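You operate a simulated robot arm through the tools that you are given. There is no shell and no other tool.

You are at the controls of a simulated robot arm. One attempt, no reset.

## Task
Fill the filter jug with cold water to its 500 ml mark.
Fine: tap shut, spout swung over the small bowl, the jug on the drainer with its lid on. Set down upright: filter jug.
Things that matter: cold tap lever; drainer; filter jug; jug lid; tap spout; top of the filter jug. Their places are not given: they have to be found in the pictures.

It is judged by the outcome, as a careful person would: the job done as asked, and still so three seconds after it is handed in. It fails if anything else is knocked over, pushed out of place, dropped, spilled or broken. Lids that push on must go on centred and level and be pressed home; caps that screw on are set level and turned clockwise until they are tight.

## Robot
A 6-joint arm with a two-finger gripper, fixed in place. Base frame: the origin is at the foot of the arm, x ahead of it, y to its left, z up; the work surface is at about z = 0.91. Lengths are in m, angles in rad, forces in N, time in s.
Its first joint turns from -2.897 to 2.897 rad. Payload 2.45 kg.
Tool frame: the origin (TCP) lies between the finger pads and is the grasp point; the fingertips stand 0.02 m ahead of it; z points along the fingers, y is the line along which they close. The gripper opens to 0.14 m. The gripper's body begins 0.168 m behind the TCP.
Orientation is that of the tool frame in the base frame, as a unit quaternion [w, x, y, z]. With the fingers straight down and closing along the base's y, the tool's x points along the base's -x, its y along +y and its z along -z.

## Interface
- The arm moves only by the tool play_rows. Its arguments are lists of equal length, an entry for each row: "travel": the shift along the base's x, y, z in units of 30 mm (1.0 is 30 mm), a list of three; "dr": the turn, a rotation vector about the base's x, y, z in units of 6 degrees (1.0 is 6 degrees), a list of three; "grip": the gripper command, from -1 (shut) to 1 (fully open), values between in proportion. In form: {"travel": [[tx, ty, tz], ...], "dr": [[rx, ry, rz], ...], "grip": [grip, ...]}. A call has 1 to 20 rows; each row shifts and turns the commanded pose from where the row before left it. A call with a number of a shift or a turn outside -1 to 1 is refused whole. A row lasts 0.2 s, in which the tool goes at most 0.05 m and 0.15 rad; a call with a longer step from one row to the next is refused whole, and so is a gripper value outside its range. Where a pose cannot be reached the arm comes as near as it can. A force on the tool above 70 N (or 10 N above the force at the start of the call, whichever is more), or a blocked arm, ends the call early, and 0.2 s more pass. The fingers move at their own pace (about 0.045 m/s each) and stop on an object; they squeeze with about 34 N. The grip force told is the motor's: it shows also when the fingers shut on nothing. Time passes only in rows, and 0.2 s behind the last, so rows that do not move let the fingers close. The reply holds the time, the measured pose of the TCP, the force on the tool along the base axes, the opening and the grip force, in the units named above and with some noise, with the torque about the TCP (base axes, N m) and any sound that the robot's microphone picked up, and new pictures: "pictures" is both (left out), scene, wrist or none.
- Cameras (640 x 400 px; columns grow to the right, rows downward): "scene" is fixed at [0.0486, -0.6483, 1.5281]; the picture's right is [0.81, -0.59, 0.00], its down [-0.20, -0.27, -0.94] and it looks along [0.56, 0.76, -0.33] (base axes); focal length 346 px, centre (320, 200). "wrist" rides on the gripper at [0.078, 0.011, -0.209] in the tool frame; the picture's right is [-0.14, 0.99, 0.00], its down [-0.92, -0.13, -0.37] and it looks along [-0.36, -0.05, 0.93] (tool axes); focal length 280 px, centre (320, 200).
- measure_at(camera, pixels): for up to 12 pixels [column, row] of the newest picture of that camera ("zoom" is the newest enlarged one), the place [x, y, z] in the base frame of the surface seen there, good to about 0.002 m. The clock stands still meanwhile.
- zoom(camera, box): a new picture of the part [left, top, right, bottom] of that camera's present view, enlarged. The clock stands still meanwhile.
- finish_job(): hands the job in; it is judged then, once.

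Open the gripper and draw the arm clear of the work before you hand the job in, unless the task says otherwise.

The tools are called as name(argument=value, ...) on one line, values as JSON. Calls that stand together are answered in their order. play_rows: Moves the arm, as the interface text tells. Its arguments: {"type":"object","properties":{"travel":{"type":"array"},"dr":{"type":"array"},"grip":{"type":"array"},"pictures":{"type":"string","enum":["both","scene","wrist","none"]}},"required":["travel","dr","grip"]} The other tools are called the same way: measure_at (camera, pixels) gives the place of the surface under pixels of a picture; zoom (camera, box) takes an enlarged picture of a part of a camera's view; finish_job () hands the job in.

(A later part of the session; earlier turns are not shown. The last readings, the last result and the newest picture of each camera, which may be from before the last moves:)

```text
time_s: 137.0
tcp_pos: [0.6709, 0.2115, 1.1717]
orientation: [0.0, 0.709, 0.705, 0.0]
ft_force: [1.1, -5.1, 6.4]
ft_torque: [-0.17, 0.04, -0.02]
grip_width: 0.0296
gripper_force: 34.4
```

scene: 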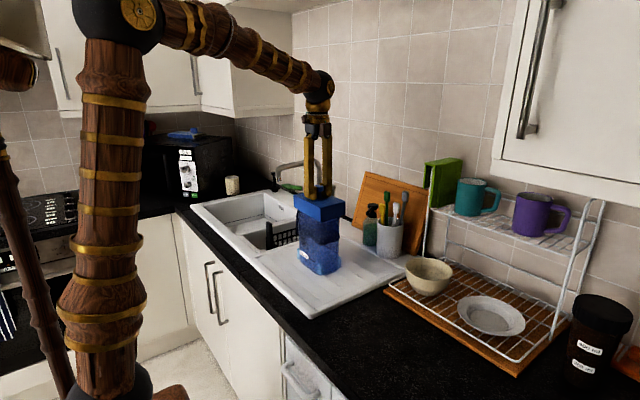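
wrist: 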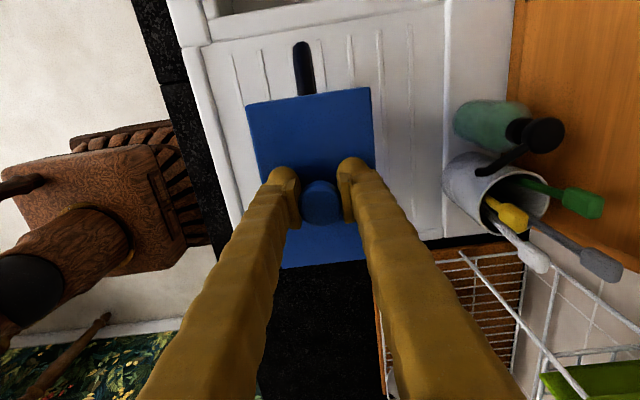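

Light contact with a −y push (−5 N) and the arm reads y 0.2115, i.e. drifted +2 mm. I nudge back −y while in light contact.

play_rows(travel=[[0, -0.04, 0.03], [0, -0.04, 0], [0, 0, 0]], dr=[[0, 0, 0], [0, 0, 0], [0, 0, 0]], grip=[-1, -1, -1])

zoom(camera="scene", box=[295, 185, 345, 230])

measure_at(camera="zoom", pixels=[[320, 260], [270, 240], [220, 210], [170, 180], [120, 160], [95, 150], [340, 270], [400, 250], [450, 230], [500, 220], [250, 190], [420, 180]])

```text
time_s: 137.8
tcp_pos: [0.6701, 0.2061, 1.1725]
orientation: [-0.001, 0.71, 0.705, 0.0]
ft_force: [-0.6, 1.0, -0.3]
ft_torque: [0.01, 0.02, 0.03]
grip_width: 0.0296
gripper_force: 33.9
```

scene: 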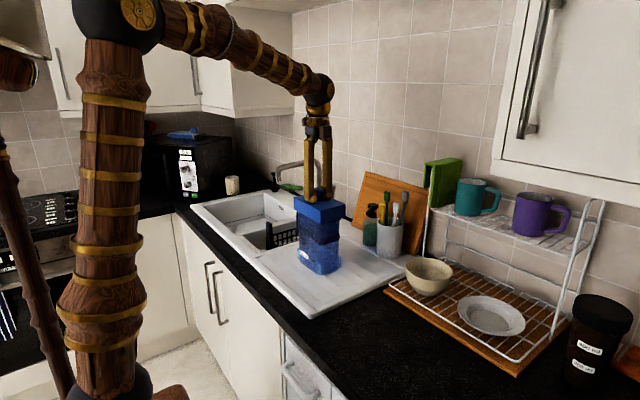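
wrist: 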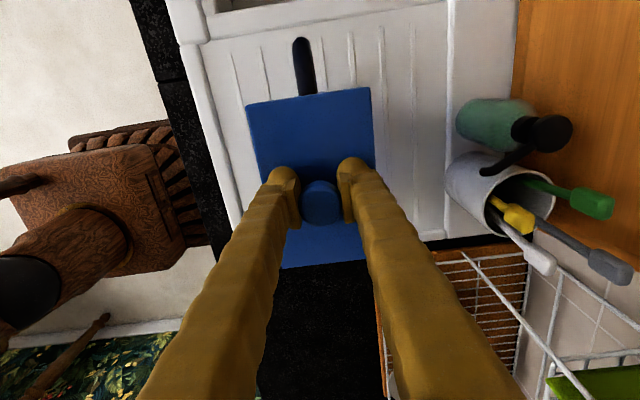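

```text
8.89 times, centred on (320, 208) of scene
```

zoom: 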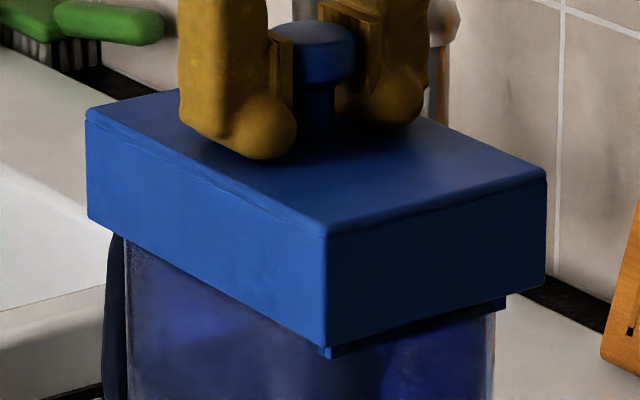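

```text
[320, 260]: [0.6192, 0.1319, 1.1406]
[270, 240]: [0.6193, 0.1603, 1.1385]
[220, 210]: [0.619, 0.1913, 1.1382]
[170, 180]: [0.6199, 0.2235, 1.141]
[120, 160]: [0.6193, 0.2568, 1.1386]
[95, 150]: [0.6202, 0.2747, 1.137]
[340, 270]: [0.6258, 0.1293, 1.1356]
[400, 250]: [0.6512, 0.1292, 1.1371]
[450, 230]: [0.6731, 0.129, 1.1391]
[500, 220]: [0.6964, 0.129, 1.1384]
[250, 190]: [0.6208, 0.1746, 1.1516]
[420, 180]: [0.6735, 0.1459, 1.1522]
```

Lid centre now reads about (0.667, 0.205), so I nudge +1 mm x, +2 mm y to re-centre, then press with full but limited force.

play_rows(travel=[[0.04, 0.06, 0.03], [0, 0, 0], [0, 0, 0]], dr=[[0, 0, 0], [0, 0, 0], [0, 0, 0]], grip=[-1, -1, -1], pictures="scene")

zoom(camera="scene", box=[295, 185, 345, 230])

measure_at(camera="zoom", pixels=[[320, 260], [270, 240], [220, 210], [170, 180], [120, 160], [95, 150], [340, 270], [400, 250], [450, 230], [500, 220], [250, 190], [420, 180]])

```text
time_s: 138.6
tcp_pos: [0.6716, 0.2082, 1.1734]
orientation: [0.0, 0.709, 0.705, 0.0]
ft_force: [0.4, -0.5, -0.5]
ft_torque: [-0.04, 0.01, 0.0]
grip_width: 0.0292
gripper_force: 34.5
```

scene: 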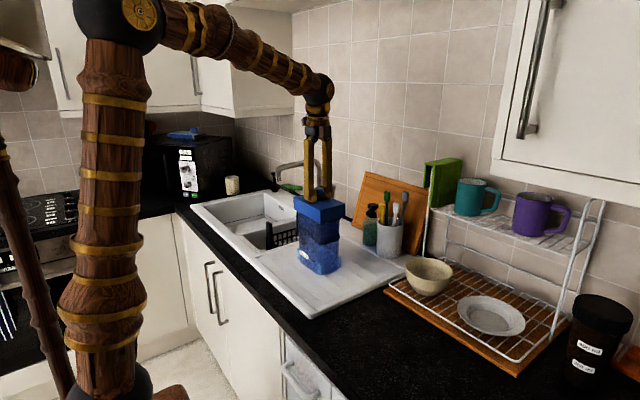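

```text
8.89 times, centred on (320, 208) of scene
```

zoom: 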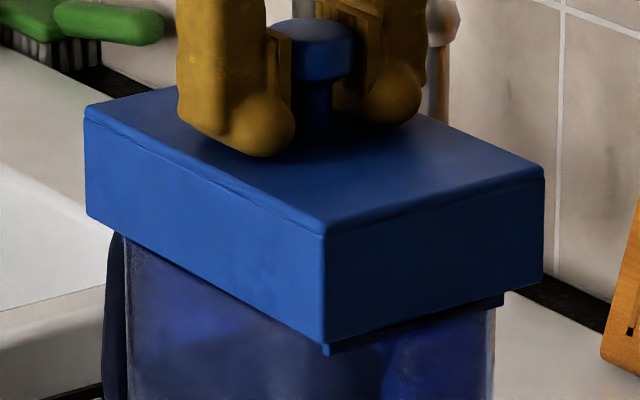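

```text
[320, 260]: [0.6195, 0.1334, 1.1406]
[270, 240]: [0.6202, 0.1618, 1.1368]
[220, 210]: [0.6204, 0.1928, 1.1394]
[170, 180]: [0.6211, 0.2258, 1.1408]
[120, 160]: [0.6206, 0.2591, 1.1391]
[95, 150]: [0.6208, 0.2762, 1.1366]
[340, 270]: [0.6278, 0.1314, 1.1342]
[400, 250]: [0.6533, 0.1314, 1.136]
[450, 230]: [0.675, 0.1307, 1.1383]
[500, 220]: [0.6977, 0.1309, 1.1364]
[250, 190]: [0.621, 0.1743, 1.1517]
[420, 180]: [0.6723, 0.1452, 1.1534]
```

Lid is now centred at (0.6684, 0.2071) versus cavity (0.6687, 0.2072). I press straight down.

play_rows(travel=[[0, 0, -0.05], [0, 0, -0.05], [0, 0, -0.05], [0, 0, 0]], dr=[[0, 0, 0], [0, 0, 0], [0, 0, 0], [0, 0, 0]], grip=[-1, -1, -1, -1], pictures="none")

play_rows(travel=[[0, 0, -0.05], [0, 0, -0.04], [0, 0, 0]], dr=[[0, 0, 0], [0, 0, 0], [0, 0, 0]], grip=[-1, -1, -1], pictures="none")

```text
time_s: 139.6
tcp_pos: [0.6715, 0.2083, 1.1709]
orientation: [0.0, 0.71, 0.704, 0.001]
ft_force: [-3.0, -10.7, 58.1]
ft_torque: [-0.21, 0.24, 0.03]
grip_width: 0.0296
gripper_force: 33.7
```

```text
time_s: 139.9
tcp_pos: [0.672, 0.2086, 1.1715]
orientation: [0.001, 0.71, 0.704, 0.001]
ft_force: [-2.8, -2.6, 7.8]
ft_torque: [0.4, 0.41, 0.14]
grip_width: 0.0292
gripper_force: 34.4
stopped in row 1: the force on the tool passed its limit at 74 N (the readings are from after the stop); the commanded pose is now the measured one
```

It hit 74 N and stopped without going lower, so the lid may in fact already be resting fully on the rim. I zoom closely on the lid–rim junction to see.

zoom(camera="scene", box=[316, 210, 344, 228])

zoom(camera="scene", box=[292, 202, 324, 222])

```text
16.00 times, centred on (330, 219) of scene
```

zoom: 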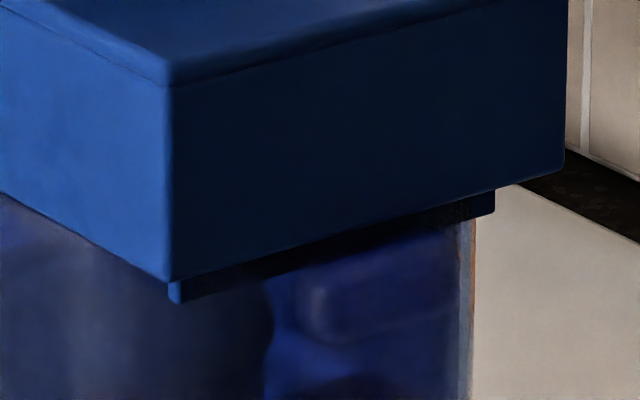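

```text
16.00 times, centred on (308, 212) of scene
```

zoom: 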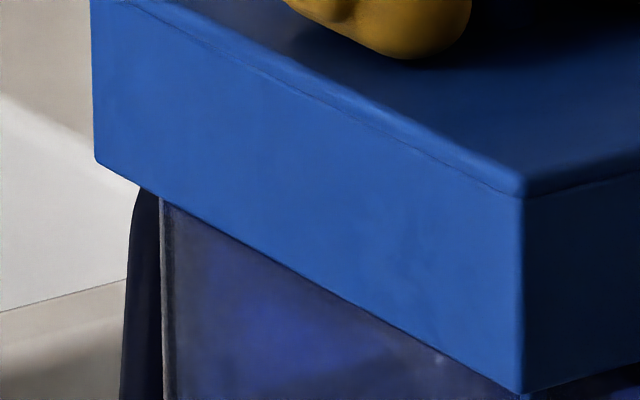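

I can't tell from the picture whether the plug sits on the rim or the lid's ceiling meets the filter knob. A small test will: I lift, offset the lid 8 mm in +x, touch down lightly, and read the torque.

play_rows(travel=[[0, 0, 0.15], [0, 0, 0.15], [0.267, 0, 0], [0, 0, -0.12], [0, 0, -0.1], [0, 0, 0]], dr=[[0, 0, 0], [0, 0, 0], [0, 0, 0], [0, 0, 0], [0, 0, 0], [0, 0, 0]], grip=[-1, -1, -1, -1, -1, -1], pictures="none")

play_rows(travel=[[0, 0, -0.04], [0, 0, -0.04], [0, 0, 0]], dr=[[0, 0, 0], [0, 0, 0], [0, 0, 0]], grip=[-1, -1, -1], pictures="none")

```text
time_s: 141.3
tcp_pos: [0.6801, 0.2099, 1.1733]
orientation: [0.001, 0.709, 0.705, 0.002]
ft_force: [-7.2, 2.3, 9.1]
ft_torque: [0.16, 0.79, -0.03]
grip_width: 0.0295
gripper_force: 34.0
```

```text
time_s: 142.1
tcp_pos: [0.6802, 0.2085, 1.1722]
orientation: [0.001, 0.71, 0.704, 0.003]
ft_force: [-8.1, -3.5, 25.7]
ft_torque: [-0.23, 0.2, -0.08]
grip_width: 0.0294
gripper_force: 34.2
```

The reading is ambiguous; I look at the picture to see how the lid is touching.

zoom(camera="scene", box=[290, 185, 350, 280])

zoom(camera="scene", box=[316, 206, 348, 226])

measure_at(camera="zoom", pixels=[[100, 100], [60, 120], [300, 150], [400, 130], [500, 100], [100, 30], [200, 40], [300, 40], [400, 30], [20, 60], [50, 180], [350, 180]])

```text
4.21 times, centred on (320, 232) of scene
```

zoom: 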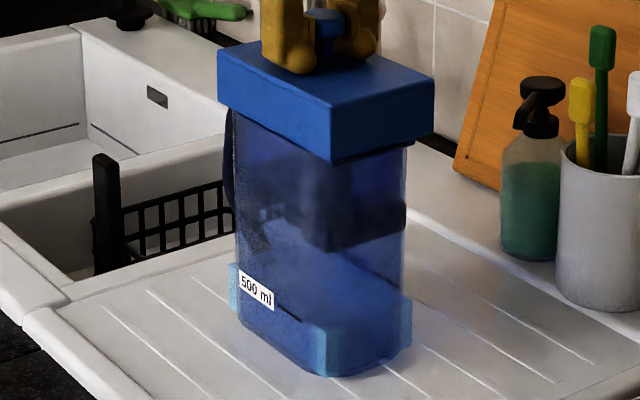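

```text
16.00 times, centred on (332, 216) of scene
```

zoom: 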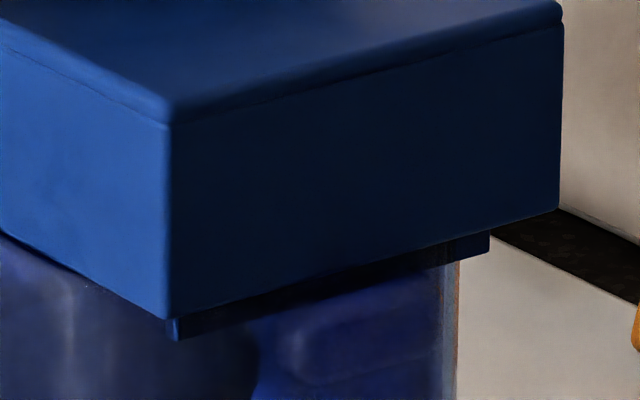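

```text
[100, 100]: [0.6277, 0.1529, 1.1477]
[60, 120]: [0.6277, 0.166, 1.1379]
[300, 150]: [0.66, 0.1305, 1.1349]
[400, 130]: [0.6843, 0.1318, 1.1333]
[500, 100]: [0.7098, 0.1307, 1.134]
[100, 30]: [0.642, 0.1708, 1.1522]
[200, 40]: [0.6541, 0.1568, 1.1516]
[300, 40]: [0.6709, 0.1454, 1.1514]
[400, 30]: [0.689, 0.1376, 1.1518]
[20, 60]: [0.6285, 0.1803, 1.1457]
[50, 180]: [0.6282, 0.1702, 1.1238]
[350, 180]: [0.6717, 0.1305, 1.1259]
```

The jug appears to have shifted a little with the lid. I re-measure the water corners and the lid's faces.

zoom(camera="scene", box=[295, 235, 345, 280])

measure_at(camera="zoom", pixels=[[335, 330], [330, 300], [325, 300], [330, 285], [130, 130], [130, 150], [130, 180], [135, 165], [510, 215], [512, 230], [510, 250], [508, 270]])

measure_at(camera="zoom", pixels=[[320, 310], [325, 315], [322, 290], [315, 290], [128, 140], [132, 160], [128, 170], [132, 190], [508, 220], [509, 240], [507, 260], [511, 225]])

```text
8.89 times, centred on (320, 258) of scene
```

zoom: 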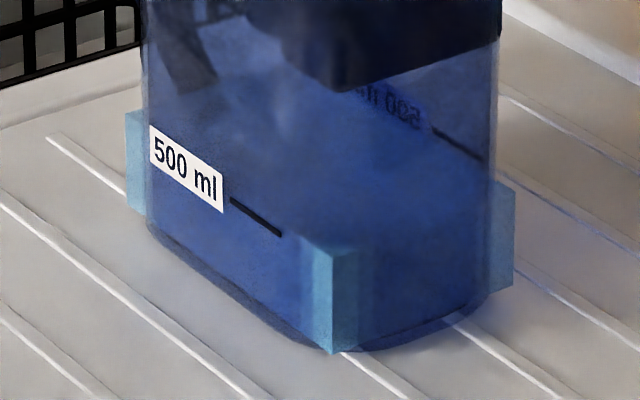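

```text
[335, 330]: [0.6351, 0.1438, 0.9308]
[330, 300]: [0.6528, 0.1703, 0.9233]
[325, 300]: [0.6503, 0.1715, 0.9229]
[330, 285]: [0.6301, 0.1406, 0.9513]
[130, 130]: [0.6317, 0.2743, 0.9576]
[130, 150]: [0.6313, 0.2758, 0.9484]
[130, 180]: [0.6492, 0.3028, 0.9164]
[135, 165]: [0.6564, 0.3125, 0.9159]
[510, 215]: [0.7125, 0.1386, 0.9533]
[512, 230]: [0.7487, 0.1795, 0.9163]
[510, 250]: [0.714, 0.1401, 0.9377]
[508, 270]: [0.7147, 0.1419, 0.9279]
```

```text
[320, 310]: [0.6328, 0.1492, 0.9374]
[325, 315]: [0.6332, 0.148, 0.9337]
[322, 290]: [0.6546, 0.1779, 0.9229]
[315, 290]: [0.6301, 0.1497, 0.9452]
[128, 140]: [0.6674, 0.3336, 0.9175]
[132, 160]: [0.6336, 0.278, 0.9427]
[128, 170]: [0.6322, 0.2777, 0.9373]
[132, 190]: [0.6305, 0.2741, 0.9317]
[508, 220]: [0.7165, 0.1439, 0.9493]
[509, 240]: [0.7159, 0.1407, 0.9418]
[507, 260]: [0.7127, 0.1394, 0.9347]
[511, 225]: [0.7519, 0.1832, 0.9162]
```

The jug slid about 5 mm with the lid, so the plug must actually be engaged inside it. I test by lifting 4 mm and reading the pull.

play_rows(travel=[[0, 0, 0.07], [0, 0, 0.07], [0, 0, 0]], dr=[[0, 0, 0], [0, 0, 0], [0, 0, 0]], grip=[-1, -1, -1], pictures="scene")

zoom(camera="scene", box=[316, 206, 348, 226])

measure_at(camera="zoom", pixels=[[100, 100], [60, 120], [300, 150], [400, 130], [500, 100], [100, 30], [200, 40], [300, 40], [400, 30], [20, 60], [50, 160], [350, 160]])

```text
time_s: 142.9
tcp_pos: [0.6793, 0.2095, 1.1755]
orientation: [0.0, 0.71, 0.705, 0.002]
ft_force: [-1.9, 0.0, -1.5]
ft_torque: [-0.04, 0.22, 0.02]
grip_width: 0.0295
gripper_force: 34.5
```

scene: 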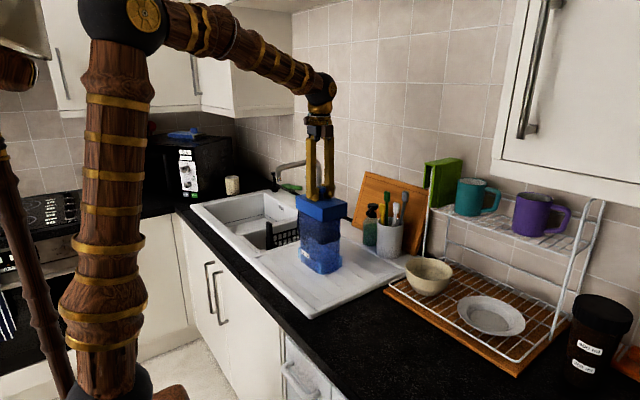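

```text
16.00 times, centred on (332, 216) of scene
```

zoom: 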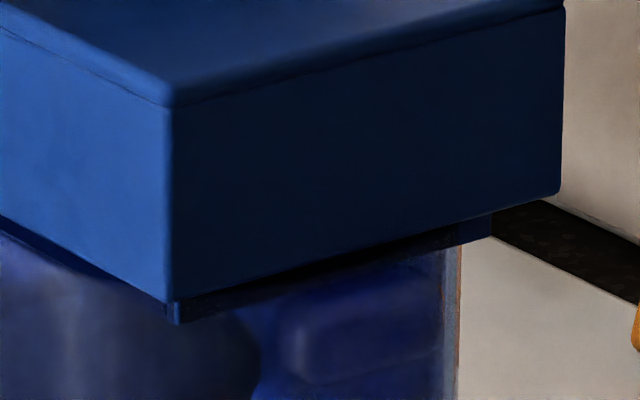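

```text
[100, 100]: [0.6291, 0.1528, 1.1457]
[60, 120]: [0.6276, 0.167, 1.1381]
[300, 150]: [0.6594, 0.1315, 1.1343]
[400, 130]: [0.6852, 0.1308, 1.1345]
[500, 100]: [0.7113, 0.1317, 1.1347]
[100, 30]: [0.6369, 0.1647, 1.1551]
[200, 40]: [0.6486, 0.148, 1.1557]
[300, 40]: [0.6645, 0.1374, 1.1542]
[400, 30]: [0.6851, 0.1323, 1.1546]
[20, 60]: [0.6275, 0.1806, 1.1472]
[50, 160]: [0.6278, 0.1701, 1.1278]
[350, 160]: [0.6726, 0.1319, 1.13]
```

The lid lifts freely, so it isn't latched; something stops it about 6–8 mm short of fully seating. I'll lift it away and tilt it toward the scene camera to inspect its underside.

play_rows(travel=[[-0.05, 0, 0.2], [0, 0, 0.4], [0, 0, 0.8], [0, 0, 0.9], [0, 0, 0.9], [0, 0, 0.9], [-0.4, -0.5, 0.8], [-0.6, -0.8, 0.5], [-0.6, -0.8, 0.5], [-0.6, -0.8, 0.5], [-0.6, -0.8, 0.3], [0, 0, 0]], dr=[[0, 0, 0], [0, 0, 0], [0, 0, 0], [0, 0, 0], [0, 0, 0], [0, 0, 0], [0, 0, 0], [0, 0, 0], [0, 0, 0], [0, 0, 0], [0, 0, 0], [0, 0, 0]], grip=[-1, -1, -1, -1, -1, -1, -1, -1, -1, -1, -1, -1])

zoom(camera="scene", box=[280, 110, 400, 290])

```text
time_s: 145.5
tcp_pos: [0.5939, 0.0969, 1.3787]
orientation: [0.0, 0.71, 0.704, 0.001]
ft_force: [1.1, 0.1, -1.2]
ft_torque: [0.01, -0.03, -0.01]
grip_width: 0.0295
gripper_force: 34.1
```

scene: 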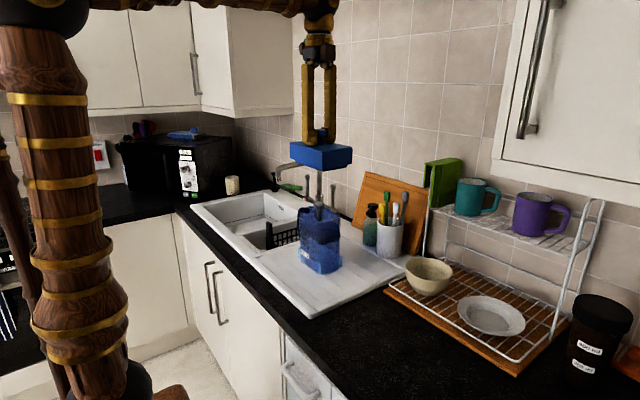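
wrist: 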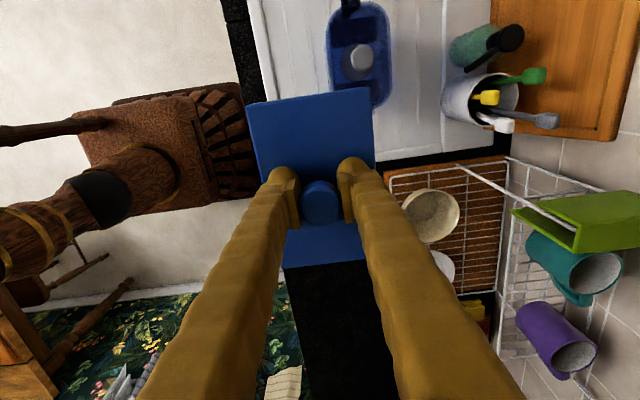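

```text
2.22 times, centred on (340, 200) of scene
```

zoom: 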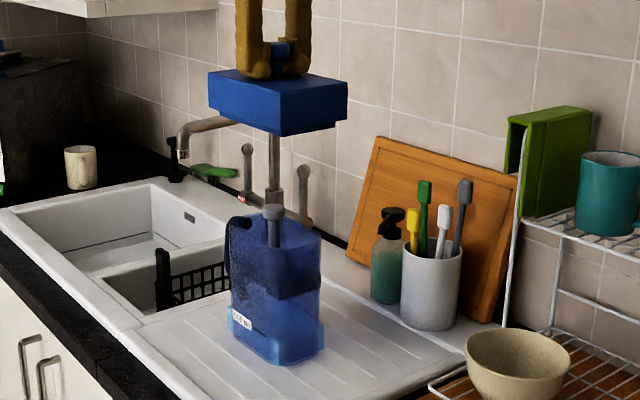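

I tilt the lid about 48° so its underside faces the scene camera.

play_rows(travel=[[0, 0, 0.2], [0, 0, 0.2], [0, 0, 0.2], [0, 0, 0.2], [0, 0, 0.2], [0, 0, 0], [0, 0, 0], [0, 0, 0], [0, 0, 0]], dr=[[-0.82, 0.57, 0], [-0.82, 0.57, 0], [-0.82, 0.57, 0], [-0.82, 0.57, 0], [-0.82, 0.57, 0], [-0.82, 0.57, 0], [-0.82, 0.57, 0], [-0.82, 0.57, 0], [0, 0, 0]], grip=[-1, -1, -1, -1, -1, -1, -1, -1, -1])

zoom(camera="scene", box=[280, 90, 380, 190])

```text
time_s: 147.5
tcp_pos: [0.5855, 0.0605, 1.3168]
orientation: [0.078, 0.648, 0.648, -0.392]
ft_force: [0.3, 0.9, -0.3]
ft_torque: [0.01, -0.02, -0.02]
grip_width: 0.0296
gripper_force: 33.9
out of reach, approached as far as the arm can: row 6, 7, 8
```

scene: 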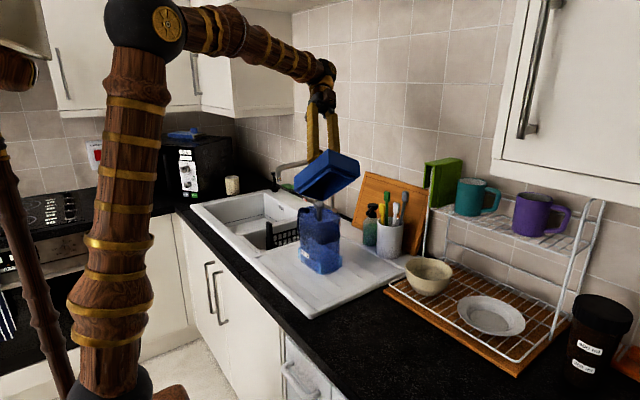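
wrist: 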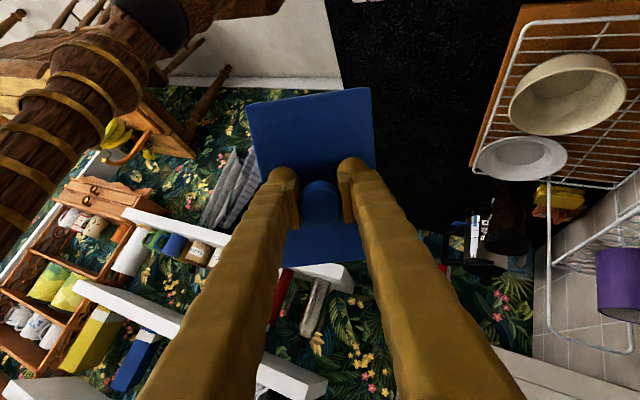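

```text
4.00 times, centred on (330, 140) of scene
```

zoom: 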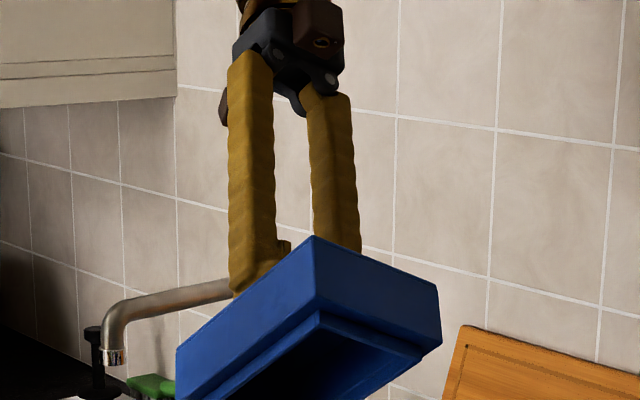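

The tilted lid is visible at (325,178); I zoom on its underside.

zoom(camera="scene", box=[285, 140, 369, 210])

zoom(camera="scene", box=[300, 155, 350, 205])

```text
5.71 times, centred on (327, 175) of scene
```

zoom: 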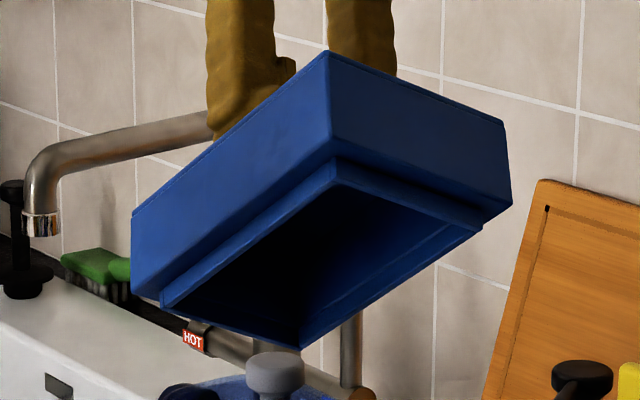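

```text
8.00 times, centred on (325, 180) of scene
```

zoom: 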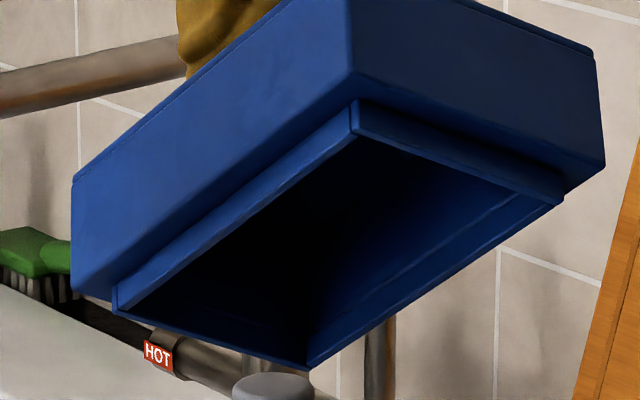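

The underside is hollow with a thin plug ring. I measure points on the box edge, the plug's bottom edge, and inside the hollow to get the depths.

measure_at(camera="zoom", pixels=[[200, 150], [215, 190], [222, 200], [228, 212], [235, 225], [240, 235], [250, 260], [270, 280], [300, 300], [350, 250], [400, 230], [330, 200]])

measure_at(camera="zoom", pixels=[[308, 368], [115, 312], [355, 130], [560, 203], [400, 280], [450, 230], [300, 330], [290, 250], [340, 220], [380, 180], [420, 180], [260, 300]])

```text
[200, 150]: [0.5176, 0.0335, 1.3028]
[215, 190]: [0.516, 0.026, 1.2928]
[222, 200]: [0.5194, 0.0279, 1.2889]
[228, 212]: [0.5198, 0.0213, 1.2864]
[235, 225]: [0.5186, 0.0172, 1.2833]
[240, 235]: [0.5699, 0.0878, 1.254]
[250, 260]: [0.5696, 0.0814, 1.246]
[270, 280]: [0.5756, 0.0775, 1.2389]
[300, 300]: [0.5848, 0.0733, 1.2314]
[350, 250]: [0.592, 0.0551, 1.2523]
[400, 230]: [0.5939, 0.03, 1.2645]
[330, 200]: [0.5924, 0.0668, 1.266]
```

```text
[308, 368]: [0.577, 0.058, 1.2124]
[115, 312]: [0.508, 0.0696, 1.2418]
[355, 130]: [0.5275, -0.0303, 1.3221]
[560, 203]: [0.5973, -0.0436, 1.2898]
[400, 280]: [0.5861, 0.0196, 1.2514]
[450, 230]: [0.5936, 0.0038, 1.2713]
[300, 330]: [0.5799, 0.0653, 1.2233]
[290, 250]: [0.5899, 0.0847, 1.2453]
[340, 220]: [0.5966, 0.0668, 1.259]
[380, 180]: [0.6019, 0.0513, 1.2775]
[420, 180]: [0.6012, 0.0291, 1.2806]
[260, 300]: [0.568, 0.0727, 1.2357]
```

The lid is a hollow shell: box about 45 mm deep, plug ring about 11 mm, ceiling about 5 mm thick. At the stop its ceiling would be right near the grey filter knob's top, so I re-check the knob and filter in the jug. First I level the lid again.

play_rows(travel=[[0, 0, 0.3], [0, 0, 0.3], [0, 0, 0.3], [0, 0, 0.3], [0, 0, 0.3], [0, 0, 0.2], [0, 0, 0], [0, 0, 0], [0, 0, 0]], dr=[[0.82, -0.57, 0], [0.82, -0.57, 0], [0.82, -0.57, 0], [0.82, -0.57, 0], [0.82, -0.57, 0], [0.82, -0.57, 0], [0.82, -0.57, 0], [0.82, -0.57, 0], [0, 0, 0]], grip=[-1, -1, -1, -1, -1, -1, -1, -1, -1])

zoom(camera="scene", box=[290, 190, 350, 280])

zoom(camera="scene", box=[296, 190, 346, 235])

```text
time_s: 149.5
tcp_pos: [0.5843, 0.0575, 1.3691]
orientation: [0.001, 0.71, 0.704, 0.002]
ft_force: [0.0, 1.0, -0.6]
ft_torque: [-0.02, 0.02, -0.02]
grip_width: 0.0295
gripper_force: 33.8
```

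scene: 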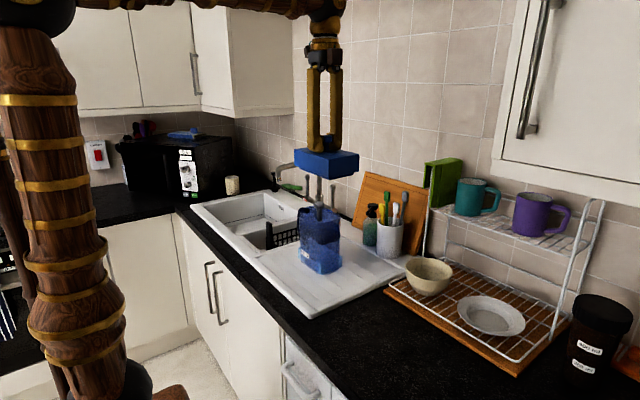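
wrist: 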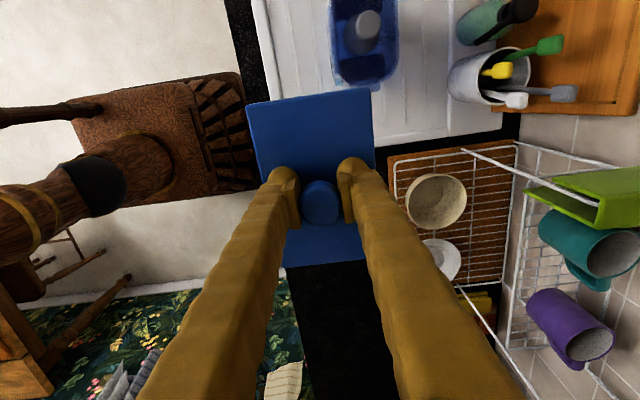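

```text
4.44 times, centred on (320, 235) of scene
```

zoom: 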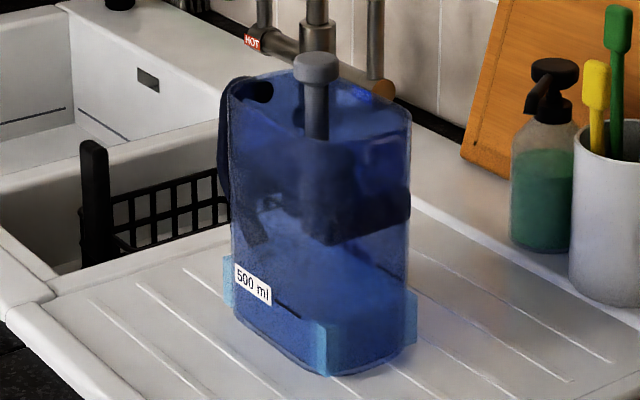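

```text
8.89 times, centred on (321, 212) of scene
```

zoom: 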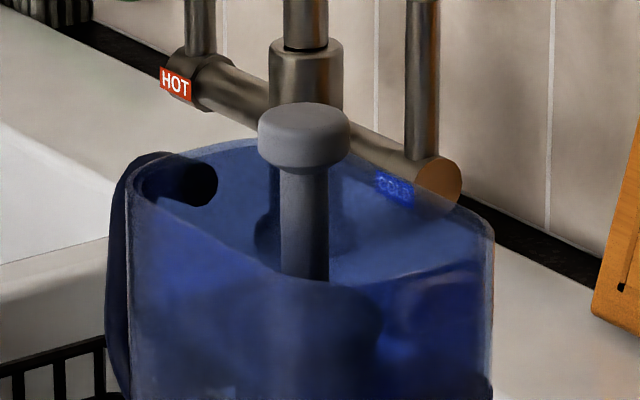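

The jug's rim and filter knob are visible again; I measure their heights from the scene.

measure_at(camera="zoom", pixels=[[300, 112], [320, 118], [280, 120], [300, 150], [305, 230], [150, 215], [180, 232], [210, 246], [240, 260], [380, 284], [420, 275], [460, 258]])

measure_at(camera="zoom", pixels=[[128, 195], [140, 205], [165, 222], [195, 238], [225, 252], [270, 272], [350, 288], [400, 280], [440, 268], [480, 245], [490, 235], [230, 140]])

measure_at(camera="wrist", pixels=[[362, 25], [355, 25], [368, 25], [362, 15], [360, 40], [335, 30], [393, 40], [365, 82], [350, 60], [345, 10], [380, 10], [330, 60]])

```text
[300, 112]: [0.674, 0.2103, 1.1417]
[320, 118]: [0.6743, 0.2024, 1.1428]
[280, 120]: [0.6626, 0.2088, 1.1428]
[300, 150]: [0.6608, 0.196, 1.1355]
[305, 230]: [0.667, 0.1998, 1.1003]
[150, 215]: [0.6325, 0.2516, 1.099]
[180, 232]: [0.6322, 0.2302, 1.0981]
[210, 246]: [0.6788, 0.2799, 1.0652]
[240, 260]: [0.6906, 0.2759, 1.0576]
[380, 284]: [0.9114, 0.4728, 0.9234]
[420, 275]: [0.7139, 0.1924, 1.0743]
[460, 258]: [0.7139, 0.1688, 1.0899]
```

```text
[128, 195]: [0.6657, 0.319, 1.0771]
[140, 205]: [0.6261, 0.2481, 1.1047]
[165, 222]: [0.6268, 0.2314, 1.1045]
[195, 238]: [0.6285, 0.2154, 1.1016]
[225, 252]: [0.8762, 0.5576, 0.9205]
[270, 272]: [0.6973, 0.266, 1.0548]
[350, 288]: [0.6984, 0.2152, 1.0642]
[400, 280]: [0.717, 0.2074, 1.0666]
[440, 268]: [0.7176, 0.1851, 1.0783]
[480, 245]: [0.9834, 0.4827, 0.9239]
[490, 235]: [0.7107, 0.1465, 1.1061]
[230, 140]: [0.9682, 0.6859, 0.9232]
```

```text
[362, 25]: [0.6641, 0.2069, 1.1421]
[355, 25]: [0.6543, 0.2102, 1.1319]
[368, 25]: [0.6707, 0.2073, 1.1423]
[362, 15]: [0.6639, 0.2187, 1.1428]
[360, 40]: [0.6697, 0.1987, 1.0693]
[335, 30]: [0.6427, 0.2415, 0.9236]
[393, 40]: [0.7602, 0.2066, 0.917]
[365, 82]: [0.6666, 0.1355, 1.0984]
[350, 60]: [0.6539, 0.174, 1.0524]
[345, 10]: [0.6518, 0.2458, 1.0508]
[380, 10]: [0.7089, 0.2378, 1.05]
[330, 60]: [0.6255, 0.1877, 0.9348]
```

The rim's top edge actually reads z about 1.105 — so at lid-top 1.151 the box rests right on the rim with the plug fully inside: that was home. I'll now re-measure the jug's present position and seat the lid again, centred.

zoom(camera="scene", box=[295, 235, 345, 280])

measure_at(camera="zoom", pixels=[[330, 300], [330, 320], [326, 310], [322, 300], [340, 300], [128, 130], [128, 150], [128, 180], [510, 215], [510, 235], [509, 255], [507, 275]])

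measure_at(camera="zoom", pixels=[[318, 300], [320, 320], [315, 310], [325, 330], [312, 290], [126, 140], [130, 165], [127, 195], [508, 225], [511, 245], [508, 265], [509, 205]])

```text
8.89 times, centred on (320, 258) of scene
```

zoom: 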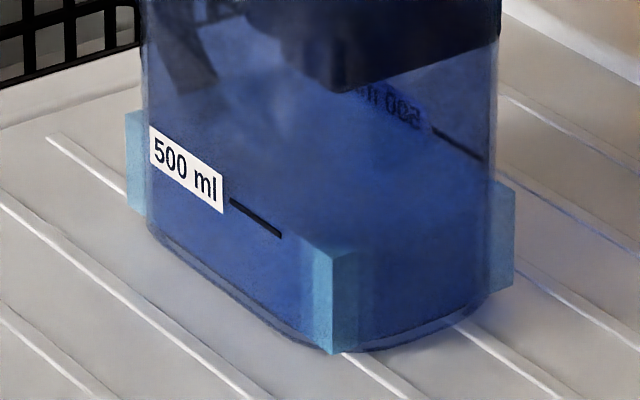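

```text
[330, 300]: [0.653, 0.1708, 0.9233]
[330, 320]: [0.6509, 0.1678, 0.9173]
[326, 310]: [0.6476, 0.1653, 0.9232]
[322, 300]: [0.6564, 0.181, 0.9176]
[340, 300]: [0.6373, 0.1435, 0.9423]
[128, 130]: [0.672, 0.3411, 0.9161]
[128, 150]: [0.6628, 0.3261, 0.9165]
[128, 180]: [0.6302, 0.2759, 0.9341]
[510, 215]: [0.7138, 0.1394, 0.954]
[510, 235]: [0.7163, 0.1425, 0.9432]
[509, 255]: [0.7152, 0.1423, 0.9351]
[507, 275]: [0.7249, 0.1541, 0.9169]
```

```text
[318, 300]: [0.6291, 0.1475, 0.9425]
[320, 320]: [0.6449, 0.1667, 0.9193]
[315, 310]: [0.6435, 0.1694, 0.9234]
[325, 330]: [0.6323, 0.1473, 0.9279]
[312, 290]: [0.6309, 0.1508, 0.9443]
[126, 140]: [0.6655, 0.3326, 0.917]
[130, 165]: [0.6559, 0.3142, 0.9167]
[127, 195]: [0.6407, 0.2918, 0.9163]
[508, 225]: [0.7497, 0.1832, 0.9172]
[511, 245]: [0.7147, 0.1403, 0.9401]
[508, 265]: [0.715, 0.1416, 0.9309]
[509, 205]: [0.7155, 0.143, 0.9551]
```

Jug centre now is about (0.673, 0.209). I double-check with the knob from the wrist camera.

zoom(camera="wrist", box=[320, 0, 410, 95])

measure_at(camera="zoom", pixels=[[270, 90], [300, 90], [330, 90], [350, 90], [310, 60], [310, 130], [320, 100], [260, 100], [360, 80], [290, 70], [340, 120], [320, 350]])

```text
4.21 times, centred on (365, 48) of wrist
```

zoom: 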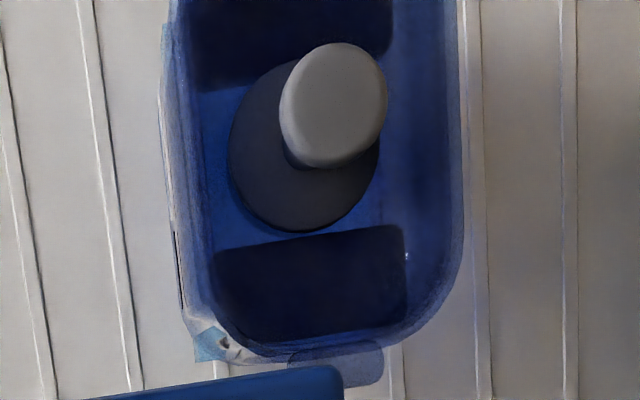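

```text
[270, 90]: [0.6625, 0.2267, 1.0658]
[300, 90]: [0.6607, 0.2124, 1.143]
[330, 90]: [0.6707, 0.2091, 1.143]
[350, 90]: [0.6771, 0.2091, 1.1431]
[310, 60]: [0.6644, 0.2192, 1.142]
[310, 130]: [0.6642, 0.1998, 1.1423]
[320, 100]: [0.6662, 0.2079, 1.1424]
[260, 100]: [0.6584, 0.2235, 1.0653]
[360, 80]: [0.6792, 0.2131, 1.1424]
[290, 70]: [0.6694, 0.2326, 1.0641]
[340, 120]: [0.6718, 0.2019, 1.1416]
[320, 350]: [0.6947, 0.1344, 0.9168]
```

Knob centre reads (0.6727, 0.207). I take the lid back over the jug, aiming at centre (0.6726, 0.208), and stop about 1 cm above the rim to verify.

play_rows(travel=[[0.3, 0.5, 0], [0.5, 0.85, 0], [0.5, 0.85, 0], [0.5, 0.85, 0], [0.5, 0.85, -0.2], [0.5, 0.85, -0.3], [0.227, 0.307, -0.5], [0, 0, -0.8], [0, 0, -0.9], [0, 0, -0.9], [0, 0, -0.9], [0, 0, -0.9], [0, 0, -0.5], [0, 0, 0], [0, 0, 0]], dr=[[0, 0, 0], [0, 0, 0], [0, 0, 0], [0, 0, 0], [0, 0, 0], [0, 0, 0], [0, 0, 0], [0, 0, 0], [0, 0, 0], [0, 0, 0], [0, 0, 0], [0, 0, 0], [0, 0, 0], [0, 0, 0], [0, 0, 0]], grip=[-1, -1, -1, -1, -1, -1, -1, -1, -1, -1, -1, -1, -1, -1, -1])

zoom(camera="scene", box=[295, 180, 345, 225])

measure_at(camera="zoom", pixels=[[320, 260], [270, 240], [220, 210], [170, 180], [120, 160], [105, 150], [350, 270], [400, 250], [450, 230], [500, 220], [250, 180], [420, 170]])

```text
time_s: 152.7
tcp_pos: [0.6748, 0.2117, 1.1915]
orientation: [0.0, 0.709, 0.705, 0.002]
ft_force: [0.6, -0.1, -0.5]
ft_torque: [-0.01, 0.02, 0.05]
grip_width: 0.0294
gripper_force: 34.0
```

scene: 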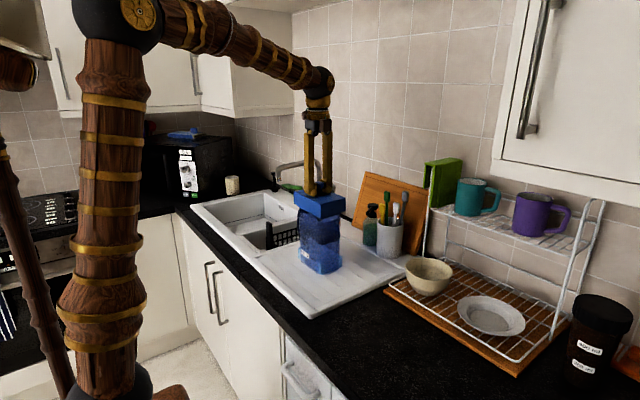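
wrist: 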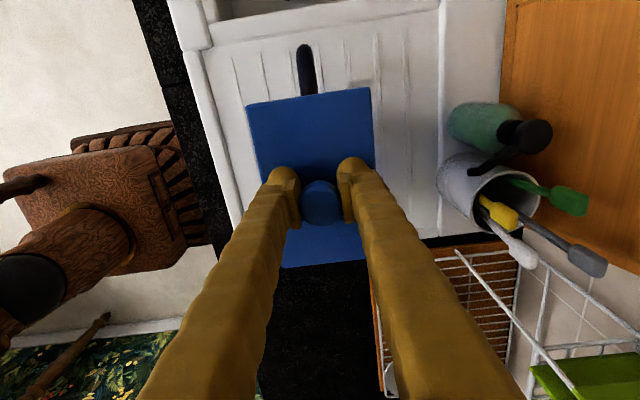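

```text
8.89 times, centred on (320, 202) of scene
```

zoom: 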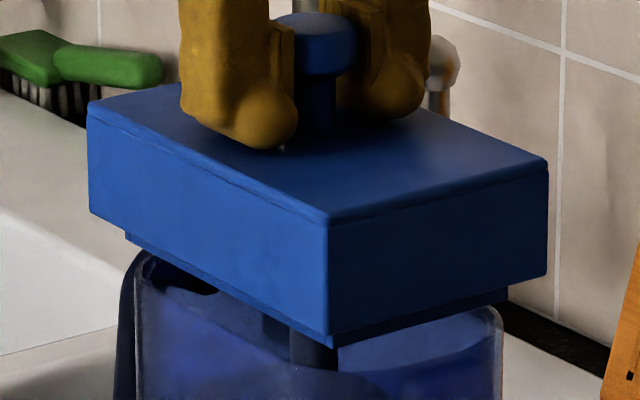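

```text
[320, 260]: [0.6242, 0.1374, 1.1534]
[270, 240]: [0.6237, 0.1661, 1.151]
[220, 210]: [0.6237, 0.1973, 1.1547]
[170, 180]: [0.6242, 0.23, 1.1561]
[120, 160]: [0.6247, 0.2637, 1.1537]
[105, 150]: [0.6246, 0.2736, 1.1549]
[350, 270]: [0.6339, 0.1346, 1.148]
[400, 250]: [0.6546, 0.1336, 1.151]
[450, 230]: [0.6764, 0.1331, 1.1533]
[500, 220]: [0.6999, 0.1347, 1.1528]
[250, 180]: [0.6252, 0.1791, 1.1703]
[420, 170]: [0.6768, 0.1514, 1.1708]
```

Lid centre is (0.6725, 0.2102); I shift 1.5 mm toward −y, then lower it on and press to about 50 N.

play_rows(travel=[[0, -0.05, -0.1], [0, 0, -0.2], [0, 0, -0.15], [0, 0, -0.1], [0, 0, 0]], dr=[[0, 0, 0], [0, 0, 0], [0, 0, 0], [0, 0, 0], [0, 0, 0]], grip=[-1, -1, -1, -1, -1], pictures="none")

```text
time_s: 153.9
tcp_pos: [0.6747, 0.2114, 1.174]
orientation: [0.0, 0.709, 0.705, 0.002]
ft_force: [-0.5, -0.6, -0.4]
ft_torque: [0.0, -0.02, 0.01]
grip_width: 0.0296
gripper_force: 34.2
```

The plug is entering freely (z 1.174, no contact). I continue down and press.

play_rows(travel=[[0, 0, -0.06], [0, 0, -0.05], [0, 0, 0]], dr=[[0, 0, 0], [0, 0, 0], [0, 0, 0]], grip=[-1, -1, -1])

zoom(camera="scene", box=[295, 185, 345, 230])

measure_at(camera="zoom", pixels=[[320, 280], [270, 255], [220, 225], [170, 200], [120, 175], [105, 165], [350, 290], [400, 270], [450, 250], [500, 235], [250, 205], [420, 190]])

```text
time_s: 154.7
tcp_pos: [0.6751, 0.2102, 1.1715]
orientation: [0.002, 0.709, 0.705, 0.003]
ft_force: [1.1, -10.5, 26.5]
ft_torque: [-0.18, 0.11, -0.01]
grip_width: 0.0295
gripper_force: 34.5
```

scene: 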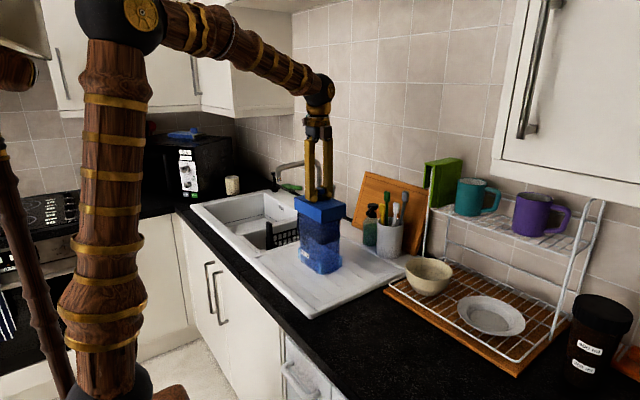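
wrist: 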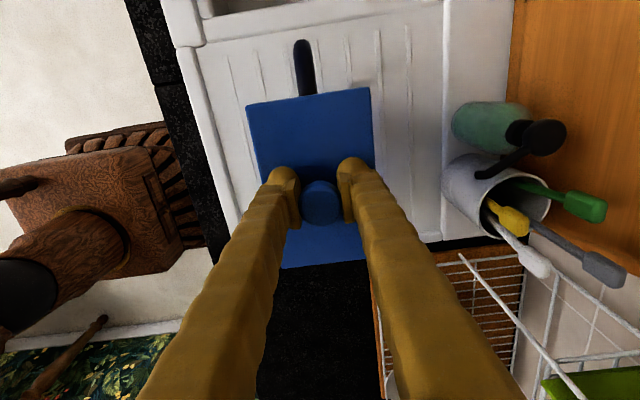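

```text
8.89 times, centred on (320, 208) of scene
```

zoom: 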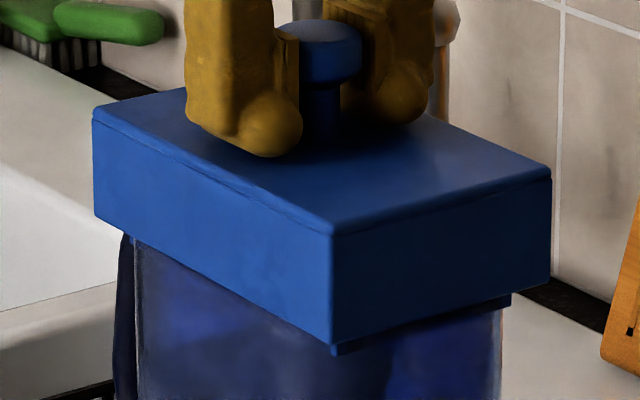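

```text
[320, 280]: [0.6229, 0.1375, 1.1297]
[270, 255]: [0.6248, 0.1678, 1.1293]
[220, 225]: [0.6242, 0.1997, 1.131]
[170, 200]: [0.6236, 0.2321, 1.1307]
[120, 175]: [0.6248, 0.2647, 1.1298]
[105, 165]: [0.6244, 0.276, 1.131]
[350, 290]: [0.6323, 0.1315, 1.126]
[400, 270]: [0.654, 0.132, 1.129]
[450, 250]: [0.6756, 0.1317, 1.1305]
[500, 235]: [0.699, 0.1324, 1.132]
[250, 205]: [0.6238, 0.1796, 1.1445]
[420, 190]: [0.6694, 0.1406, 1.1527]
```

The lid rests with its centre at (0.6726, 0.208). I check the junction: heights just above and just below the lid's bottom edge on the long side.

measure_at(camera="zoom", pixels=[[220, 280], [220, 283], [220, 290], [220, 293], [220, 296], [260, 300], [260, 304], [260, 311], [260, 315], [180, 260], [180, 270], [180, 275]])

measure_at(camera="zoom", pixels=[[420, 315], [420, 320], [420, 325], [420, 330], [420, 335], [420, 340], [450, 305], [450, 310], [450, 316], [450, 322], [450, 328], [450, 335]])

zoom(camera="scene", box=[318, 212, 346, 230])

```text
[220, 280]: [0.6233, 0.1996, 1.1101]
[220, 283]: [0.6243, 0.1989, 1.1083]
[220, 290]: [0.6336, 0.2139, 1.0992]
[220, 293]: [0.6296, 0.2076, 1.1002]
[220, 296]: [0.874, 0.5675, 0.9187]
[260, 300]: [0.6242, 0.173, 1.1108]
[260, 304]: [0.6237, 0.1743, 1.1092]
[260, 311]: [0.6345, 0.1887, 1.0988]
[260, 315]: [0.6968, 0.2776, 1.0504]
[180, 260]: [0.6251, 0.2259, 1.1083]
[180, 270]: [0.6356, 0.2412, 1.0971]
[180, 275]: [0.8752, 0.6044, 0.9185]
```

```text
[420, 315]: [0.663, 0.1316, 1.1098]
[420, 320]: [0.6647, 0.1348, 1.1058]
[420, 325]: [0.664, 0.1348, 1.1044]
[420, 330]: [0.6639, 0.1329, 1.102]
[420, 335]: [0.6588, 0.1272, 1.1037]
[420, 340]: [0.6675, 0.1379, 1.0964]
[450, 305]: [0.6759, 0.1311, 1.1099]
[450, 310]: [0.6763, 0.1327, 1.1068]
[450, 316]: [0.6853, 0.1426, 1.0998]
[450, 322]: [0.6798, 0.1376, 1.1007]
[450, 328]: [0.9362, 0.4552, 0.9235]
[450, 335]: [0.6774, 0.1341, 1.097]
```

```text
16.00 times, centred on (332, 221) of scene
```

zoom: 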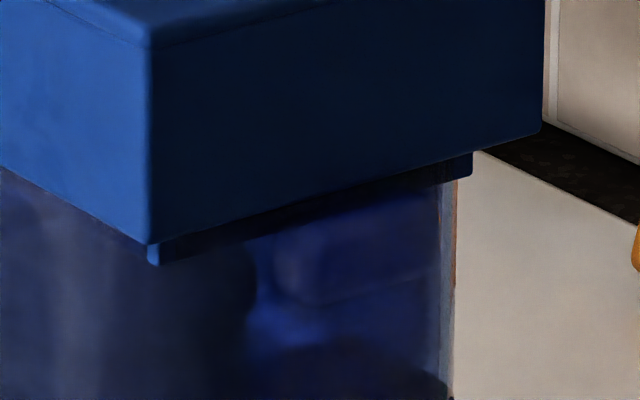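

The rim reads z 1.1058 directly beneath the lid's box bottom (about 1.107), so the lid is down on the rim with the plug inside. I press firmly once more to make sure it's home.

play_rows(travel=[[0, 0, -0.04], [0, 0, -0.03], [0, 0, 0], [0, 0, 0]], dr=[[0, 0, 0], [0, 0, 0], [0, 0, 0], [0, 0, 0]], grip=[-1, -1, -1, -1], pictures="none")

```text
time_s: 155.6
tcp_pos: [0.6758, 0.2104, 1.1719]
orientation: [0.002, 0.71, 0.704, 0.003]
ft_force: [-2.4, -1.3, 9.6]
ft_torque: [0.19, 0.57, -0.04]
grip_width: 0.0296
gripper_force: 33.7
stopped in row 4: the force on the tool passed its limit at 72 N (the readings are from after the stop); the commanded pose is now the measured one
```

Pressed with a peak of 72 N. I check the lid is level and still centred before letting go.

zoom(camera="scene", box=[295, 185, 345, 230])

measure_at(camera="zoom", pixels=[[115, 115], [140, 110], [180, 100], [250, 175], [330, 215], [400, 195], [470, 180], [530, 170], [450, 140], [480, 155], [320, 270], [400, 260]])

measure_at(camera="zoom", pixels=[[270, 255], [220, 225], [170, 200], [120, 175], [350, 290], [450, 250], [500, 235], [105, 165], [160, 120], [300, 195], [430, 170], [510, 165]])

```text
8.89 times, centred on (320, 208) of scene
```

zoom: 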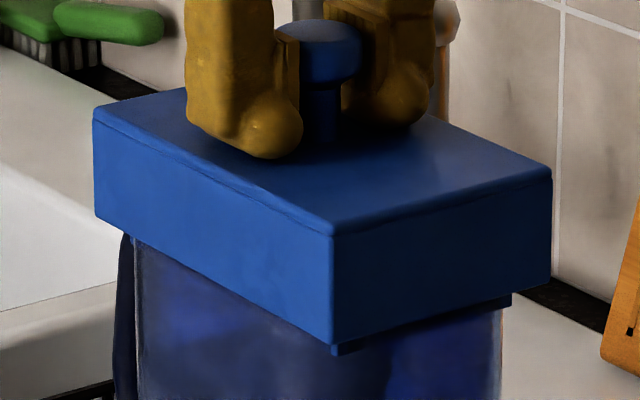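

```text
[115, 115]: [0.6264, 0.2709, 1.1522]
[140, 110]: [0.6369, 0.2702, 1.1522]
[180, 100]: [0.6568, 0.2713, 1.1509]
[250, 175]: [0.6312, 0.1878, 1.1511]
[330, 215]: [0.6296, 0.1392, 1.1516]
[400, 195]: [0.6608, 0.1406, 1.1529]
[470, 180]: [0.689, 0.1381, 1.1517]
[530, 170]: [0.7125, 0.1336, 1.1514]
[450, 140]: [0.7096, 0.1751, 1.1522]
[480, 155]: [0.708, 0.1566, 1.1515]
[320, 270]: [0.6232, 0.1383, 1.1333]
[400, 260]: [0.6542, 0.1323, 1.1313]
```

```text
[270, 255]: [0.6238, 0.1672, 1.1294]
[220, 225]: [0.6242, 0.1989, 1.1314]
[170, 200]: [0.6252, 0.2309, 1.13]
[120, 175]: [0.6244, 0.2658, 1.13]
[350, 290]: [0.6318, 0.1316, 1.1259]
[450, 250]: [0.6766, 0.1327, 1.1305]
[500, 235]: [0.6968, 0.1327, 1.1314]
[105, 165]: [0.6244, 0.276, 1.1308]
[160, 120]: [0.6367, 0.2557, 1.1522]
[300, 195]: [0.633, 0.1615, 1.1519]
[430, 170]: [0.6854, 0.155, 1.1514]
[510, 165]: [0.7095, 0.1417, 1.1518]
```

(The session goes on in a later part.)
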